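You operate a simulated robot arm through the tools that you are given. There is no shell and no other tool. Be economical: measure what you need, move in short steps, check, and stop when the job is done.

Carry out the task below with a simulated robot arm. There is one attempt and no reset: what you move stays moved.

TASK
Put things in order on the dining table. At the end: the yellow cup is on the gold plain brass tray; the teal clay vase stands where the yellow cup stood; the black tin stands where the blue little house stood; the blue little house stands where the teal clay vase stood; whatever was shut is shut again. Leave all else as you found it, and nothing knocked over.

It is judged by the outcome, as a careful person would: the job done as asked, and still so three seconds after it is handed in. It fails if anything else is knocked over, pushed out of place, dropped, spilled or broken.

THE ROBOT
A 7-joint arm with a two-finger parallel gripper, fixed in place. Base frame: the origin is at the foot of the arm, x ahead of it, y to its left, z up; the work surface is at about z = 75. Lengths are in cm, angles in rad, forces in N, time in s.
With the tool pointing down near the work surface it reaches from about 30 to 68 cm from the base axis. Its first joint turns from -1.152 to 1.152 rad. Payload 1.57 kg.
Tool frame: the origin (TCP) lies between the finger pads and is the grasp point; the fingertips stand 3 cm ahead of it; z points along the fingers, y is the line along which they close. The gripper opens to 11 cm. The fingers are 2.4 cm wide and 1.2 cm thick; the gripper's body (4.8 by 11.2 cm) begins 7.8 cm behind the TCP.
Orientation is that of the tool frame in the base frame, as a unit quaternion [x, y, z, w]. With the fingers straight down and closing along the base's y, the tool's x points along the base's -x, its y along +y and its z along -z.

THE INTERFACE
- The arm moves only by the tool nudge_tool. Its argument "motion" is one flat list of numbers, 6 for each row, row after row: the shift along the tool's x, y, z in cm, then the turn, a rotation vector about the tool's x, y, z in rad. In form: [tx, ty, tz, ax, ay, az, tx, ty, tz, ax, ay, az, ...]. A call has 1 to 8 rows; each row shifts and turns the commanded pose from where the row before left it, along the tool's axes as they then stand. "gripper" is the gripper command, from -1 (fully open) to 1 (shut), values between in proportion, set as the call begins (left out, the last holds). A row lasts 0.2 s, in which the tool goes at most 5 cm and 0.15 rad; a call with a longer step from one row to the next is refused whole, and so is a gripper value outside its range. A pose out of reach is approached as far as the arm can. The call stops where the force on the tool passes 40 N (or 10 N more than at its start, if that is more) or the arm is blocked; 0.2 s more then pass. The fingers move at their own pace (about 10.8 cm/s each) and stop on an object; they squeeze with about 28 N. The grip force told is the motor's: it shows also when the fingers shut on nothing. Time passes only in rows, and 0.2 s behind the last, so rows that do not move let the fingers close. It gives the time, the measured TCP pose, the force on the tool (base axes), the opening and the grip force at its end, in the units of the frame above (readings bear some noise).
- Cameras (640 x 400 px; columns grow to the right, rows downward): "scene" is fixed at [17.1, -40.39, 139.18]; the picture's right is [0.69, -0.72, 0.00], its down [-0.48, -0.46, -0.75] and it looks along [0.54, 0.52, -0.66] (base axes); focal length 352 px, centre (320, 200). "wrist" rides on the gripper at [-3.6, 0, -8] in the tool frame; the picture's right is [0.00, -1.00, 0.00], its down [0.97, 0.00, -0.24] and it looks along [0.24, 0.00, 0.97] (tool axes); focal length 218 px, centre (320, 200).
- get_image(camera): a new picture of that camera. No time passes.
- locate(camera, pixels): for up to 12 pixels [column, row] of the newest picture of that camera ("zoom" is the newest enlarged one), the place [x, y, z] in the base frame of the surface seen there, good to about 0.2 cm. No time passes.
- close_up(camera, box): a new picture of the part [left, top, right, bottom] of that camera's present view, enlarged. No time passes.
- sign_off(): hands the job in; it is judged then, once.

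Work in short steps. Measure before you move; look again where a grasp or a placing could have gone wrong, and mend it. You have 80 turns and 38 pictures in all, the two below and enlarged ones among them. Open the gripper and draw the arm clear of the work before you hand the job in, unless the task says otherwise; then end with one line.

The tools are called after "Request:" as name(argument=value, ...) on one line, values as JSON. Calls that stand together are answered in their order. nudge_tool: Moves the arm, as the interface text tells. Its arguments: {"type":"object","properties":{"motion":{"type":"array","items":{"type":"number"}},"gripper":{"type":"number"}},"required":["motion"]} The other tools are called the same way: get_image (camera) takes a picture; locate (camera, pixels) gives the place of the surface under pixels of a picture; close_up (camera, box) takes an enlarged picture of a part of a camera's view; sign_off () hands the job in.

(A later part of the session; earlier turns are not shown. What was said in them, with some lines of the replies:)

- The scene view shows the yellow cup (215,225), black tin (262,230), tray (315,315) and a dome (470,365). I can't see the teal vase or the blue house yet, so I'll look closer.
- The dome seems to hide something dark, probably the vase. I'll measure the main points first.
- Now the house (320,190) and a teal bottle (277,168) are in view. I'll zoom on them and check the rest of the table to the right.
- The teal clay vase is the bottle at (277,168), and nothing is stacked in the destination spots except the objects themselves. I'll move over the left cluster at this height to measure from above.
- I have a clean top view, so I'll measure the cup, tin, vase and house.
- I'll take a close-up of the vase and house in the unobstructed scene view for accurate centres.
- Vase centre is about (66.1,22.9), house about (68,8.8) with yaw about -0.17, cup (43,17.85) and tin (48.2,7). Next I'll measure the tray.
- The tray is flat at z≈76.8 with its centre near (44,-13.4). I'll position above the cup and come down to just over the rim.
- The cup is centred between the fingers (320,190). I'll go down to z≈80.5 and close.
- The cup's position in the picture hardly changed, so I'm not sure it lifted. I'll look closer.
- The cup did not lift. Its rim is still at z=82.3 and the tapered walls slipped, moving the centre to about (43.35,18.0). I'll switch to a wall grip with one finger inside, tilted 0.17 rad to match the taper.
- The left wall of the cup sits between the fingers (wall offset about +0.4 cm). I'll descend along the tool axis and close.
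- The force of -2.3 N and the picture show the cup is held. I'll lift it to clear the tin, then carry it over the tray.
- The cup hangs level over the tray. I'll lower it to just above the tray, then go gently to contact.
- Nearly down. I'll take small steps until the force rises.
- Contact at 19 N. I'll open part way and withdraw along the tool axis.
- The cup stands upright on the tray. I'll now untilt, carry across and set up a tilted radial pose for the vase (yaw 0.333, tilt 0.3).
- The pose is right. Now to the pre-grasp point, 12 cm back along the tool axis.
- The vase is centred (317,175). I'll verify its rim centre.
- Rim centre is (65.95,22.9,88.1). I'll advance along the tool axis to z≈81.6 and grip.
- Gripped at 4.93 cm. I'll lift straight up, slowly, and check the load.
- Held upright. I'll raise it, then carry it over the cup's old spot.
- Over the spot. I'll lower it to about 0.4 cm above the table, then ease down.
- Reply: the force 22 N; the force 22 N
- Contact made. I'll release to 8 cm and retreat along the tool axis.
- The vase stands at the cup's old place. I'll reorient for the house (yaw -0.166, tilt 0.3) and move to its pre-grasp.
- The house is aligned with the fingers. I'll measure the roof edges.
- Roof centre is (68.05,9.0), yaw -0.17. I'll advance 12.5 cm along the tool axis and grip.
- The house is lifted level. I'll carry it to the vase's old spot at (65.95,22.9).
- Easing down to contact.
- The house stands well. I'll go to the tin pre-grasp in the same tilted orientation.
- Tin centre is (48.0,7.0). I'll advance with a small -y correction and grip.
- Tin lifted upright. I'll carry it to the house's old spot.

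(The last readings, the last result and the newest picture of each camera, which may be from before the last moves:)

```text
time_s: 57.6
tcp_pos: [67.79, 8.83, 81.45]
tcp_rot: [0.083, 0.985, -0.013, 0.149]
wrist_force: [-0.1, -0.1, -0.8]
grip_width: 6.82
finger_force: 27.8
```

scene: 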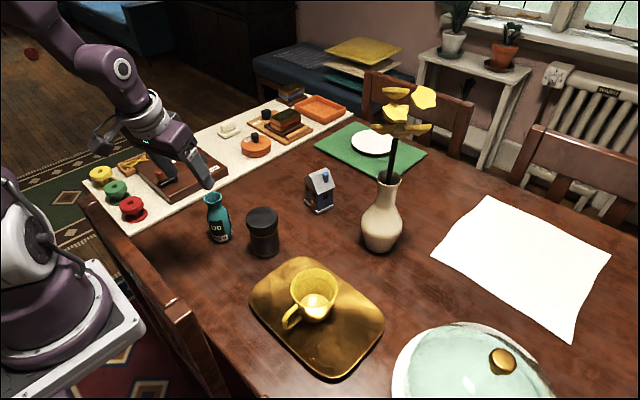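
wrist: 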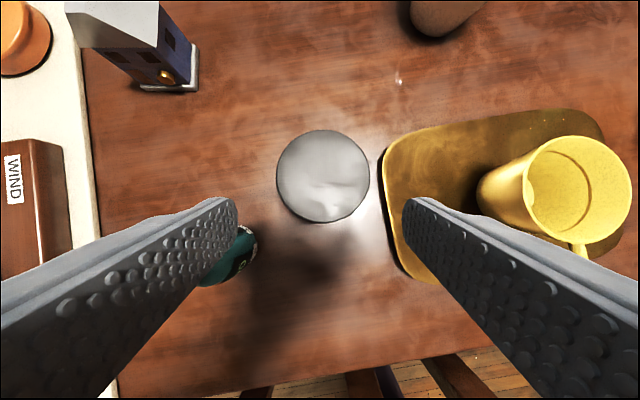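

Request:
nudge_tool(motion=[0, 0.1, 0.145, 0, 0, 0, 0.045, 0, 0.145, 0, 0, 0, 0, 0, 0, 0, 0, 0])

Request:
nudge_tool(motion=[0.04, 0, 0.13, 0, 0, 0, 0, 0, 0, 0, 0, 0])

```text
time_s: 58.4
tcp_pos: [67.92, 8.91, 81.06]
tcp_rot: [0.083, 0.985, -0.012, 0.149]
wrist_force: [-0.7, -0.1, -1.3]
grip_width: 6.81
finger_force: 28.2
```

```text
time_s: 59.0
tcp_pos: [68.0, 8.95, 81.06]
tcp_rot: [0.083, 0.985, -0.012, 0.148]
wrist_force: [0.0, 0.1, -1.5]
grip_width: 6.79
finger_force: 27.7
```

Not in contact yet, so a little further.

Request:
nudge_tool(motion=[0.03, 0, 0.1, 0, 0, 0, 0, 0, 0, 0, 0, 0])

Request:
nudge_tool(motion=[0.03, 0, 0.1, 0, 0, 0, 0, 0, 0, 0, 0, 0])

```text
time_s: 59.6
tcp_pos: [67.88, 8.96, 81.03]
tcp_rot: [0.083, 0.985, -0.012, 0.149]
wrist_force: [0.0, -0.3, -0.9]
grip_width: 6.8
finger_force: 28.2
```

```text
time_s: 60.2
tcp_pos: [67.92, 9.0, 80.8]
tcp_rot: [0.083, 0.985, -0.013, 0.149]
wrist_force: [-0.3, 0.8, 1.2]
grip_width: 6.76
finger_force: 28.4
```

Request:
nudge_tool(motion=[0.03, 0, 0.1, 0, 0, 0, 0, 0, 0, 0, 0, 0])

Request:
nudge_tool(motion=[0, 0, 0, 0, 0, 0, 0, 0, 0, 0, 0, 0, 0, 0, 0, 0, 0, 0], gripper=-0.55)

Request:
nudge_tool(motion=[0, 0, -1.5, 0, 0, 0, 0, 0, -3, 0, 0, 0, 0, 0, -4, 0, 0, 0, 0, 0, -4, 0, 0, 0, 0, 0, -4, 0, 0, 0, 0, 0, 0, 0, 0, 0])

Request:
nudge_tool(motion=[3.5, 0, -1, 0, 0.1, 0, 4, 0, -1, 0, 0.1, 0, 4, 0, -1, 0, 0.1, 0, 4, 0, -1, 0, 0, 0, 4, 0, -1, 0, 0, 0], gripper=-1)

Request:
get_image(camera="scene")

Request:
get_image(camera="wrist")

```text
time_s: 60.8
tcp_pos: [68.0, 8.95, 80.79]
tcp_rot: [0.083, 0.985, -0.013, 0.149]
wrist_force: [-4.0, -1.3, 10.5]
grip_width: 6.8
finger_force: 28.2
```

```text
time_s: 61.6
tcp_pos: [67.97, 8.87, 80.81]
tcp_rot: [0.083, 0.985, -0.013, 0.149]
wrist_force: [-1.2, 0.1, 0.1]
grip_width: 8.52
finger_force: 0.0
```

```text
time_s: 63.0
tcp_pos: [62.89, 9.97, 96.43]
tcp_rot: [0.082, 0.985, -0.013, 0.149]
wrist_force: [0.7, 0.0, 0.1]
grip_width: 8.52
finger_force: 0.0
```

```text
time_s: 64.2
tcp_pos: [43.24, 13.02, 99.28]
tcp_rot: [0.084, 0.996, 0.0, 0.0]
wrist_force: [-0.3, 0.1, 0.1]
grip_width: 11.0
finger_force: 0.1
```

```text
7 pictures are left
```

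scene: 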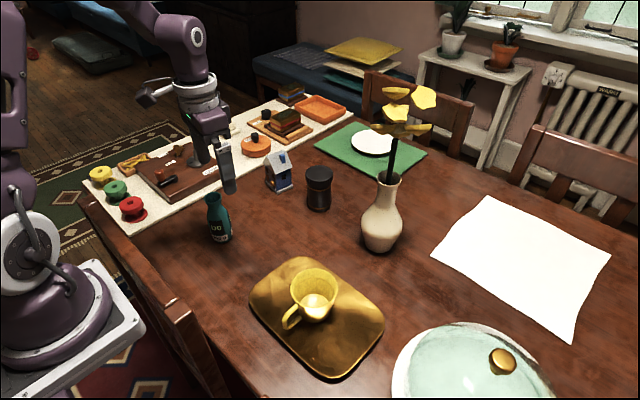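

```text
6 pictures are left
```

wrist: 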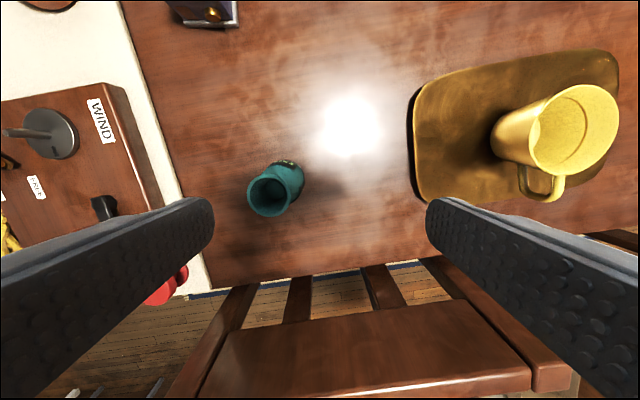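

Everything stands upright. I'll check the final positions.

Request:
locate(camera="wrist", pixels=[[248, 194], [291, 194], [270, 174], [270, 216]])

Request:
locate(camera="scene", pixels=[[306, 173], [332, 173], [319, 167], [319, 179], [319, 173]])

Request:
nudge_tool(motion=[0, 0, -4, 0, 0, 0, 0, 0, -4, 0, 0, 0, 0, 0, 0, 0, 0, 0])

```text
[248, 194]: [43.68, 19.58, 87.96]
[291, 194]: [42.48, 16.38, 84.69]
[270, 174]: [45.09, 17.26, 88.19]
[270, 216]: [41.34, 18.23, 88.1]
```

```text
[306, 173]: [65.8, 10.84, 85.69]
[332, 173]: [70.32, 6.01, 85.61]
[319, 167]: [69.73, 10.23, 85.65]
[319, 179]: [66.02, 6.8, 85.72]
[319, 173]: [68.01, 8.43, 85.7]
```

```text
time_s: 65.0
tcp_pos: [43.18, 13.03, 107.5]
tcp_rot: [0.084, 0.997, 0.0, 0.0]
wrist_force: [1.2, 0.7, 0.8]
grip_width: 11.0
finger_force: 0.1
```

The vase is at (43.2,17.7), the tin at (68,8.6) and the house at (66.1,22.9), all within about 0.4 cm of target, and the cup is on the tray. The gripper is open and the arm is clear, so I'm handing in.

Request:
sign_off()

```text
The job is handed in.
```

The job is done and handed in: the yellow cup is on the brass tray, and the teal vase, black tin and blue house each stand within about 0.4 cm of their target spots; nothing had to be opened, and nothing was knocked over.
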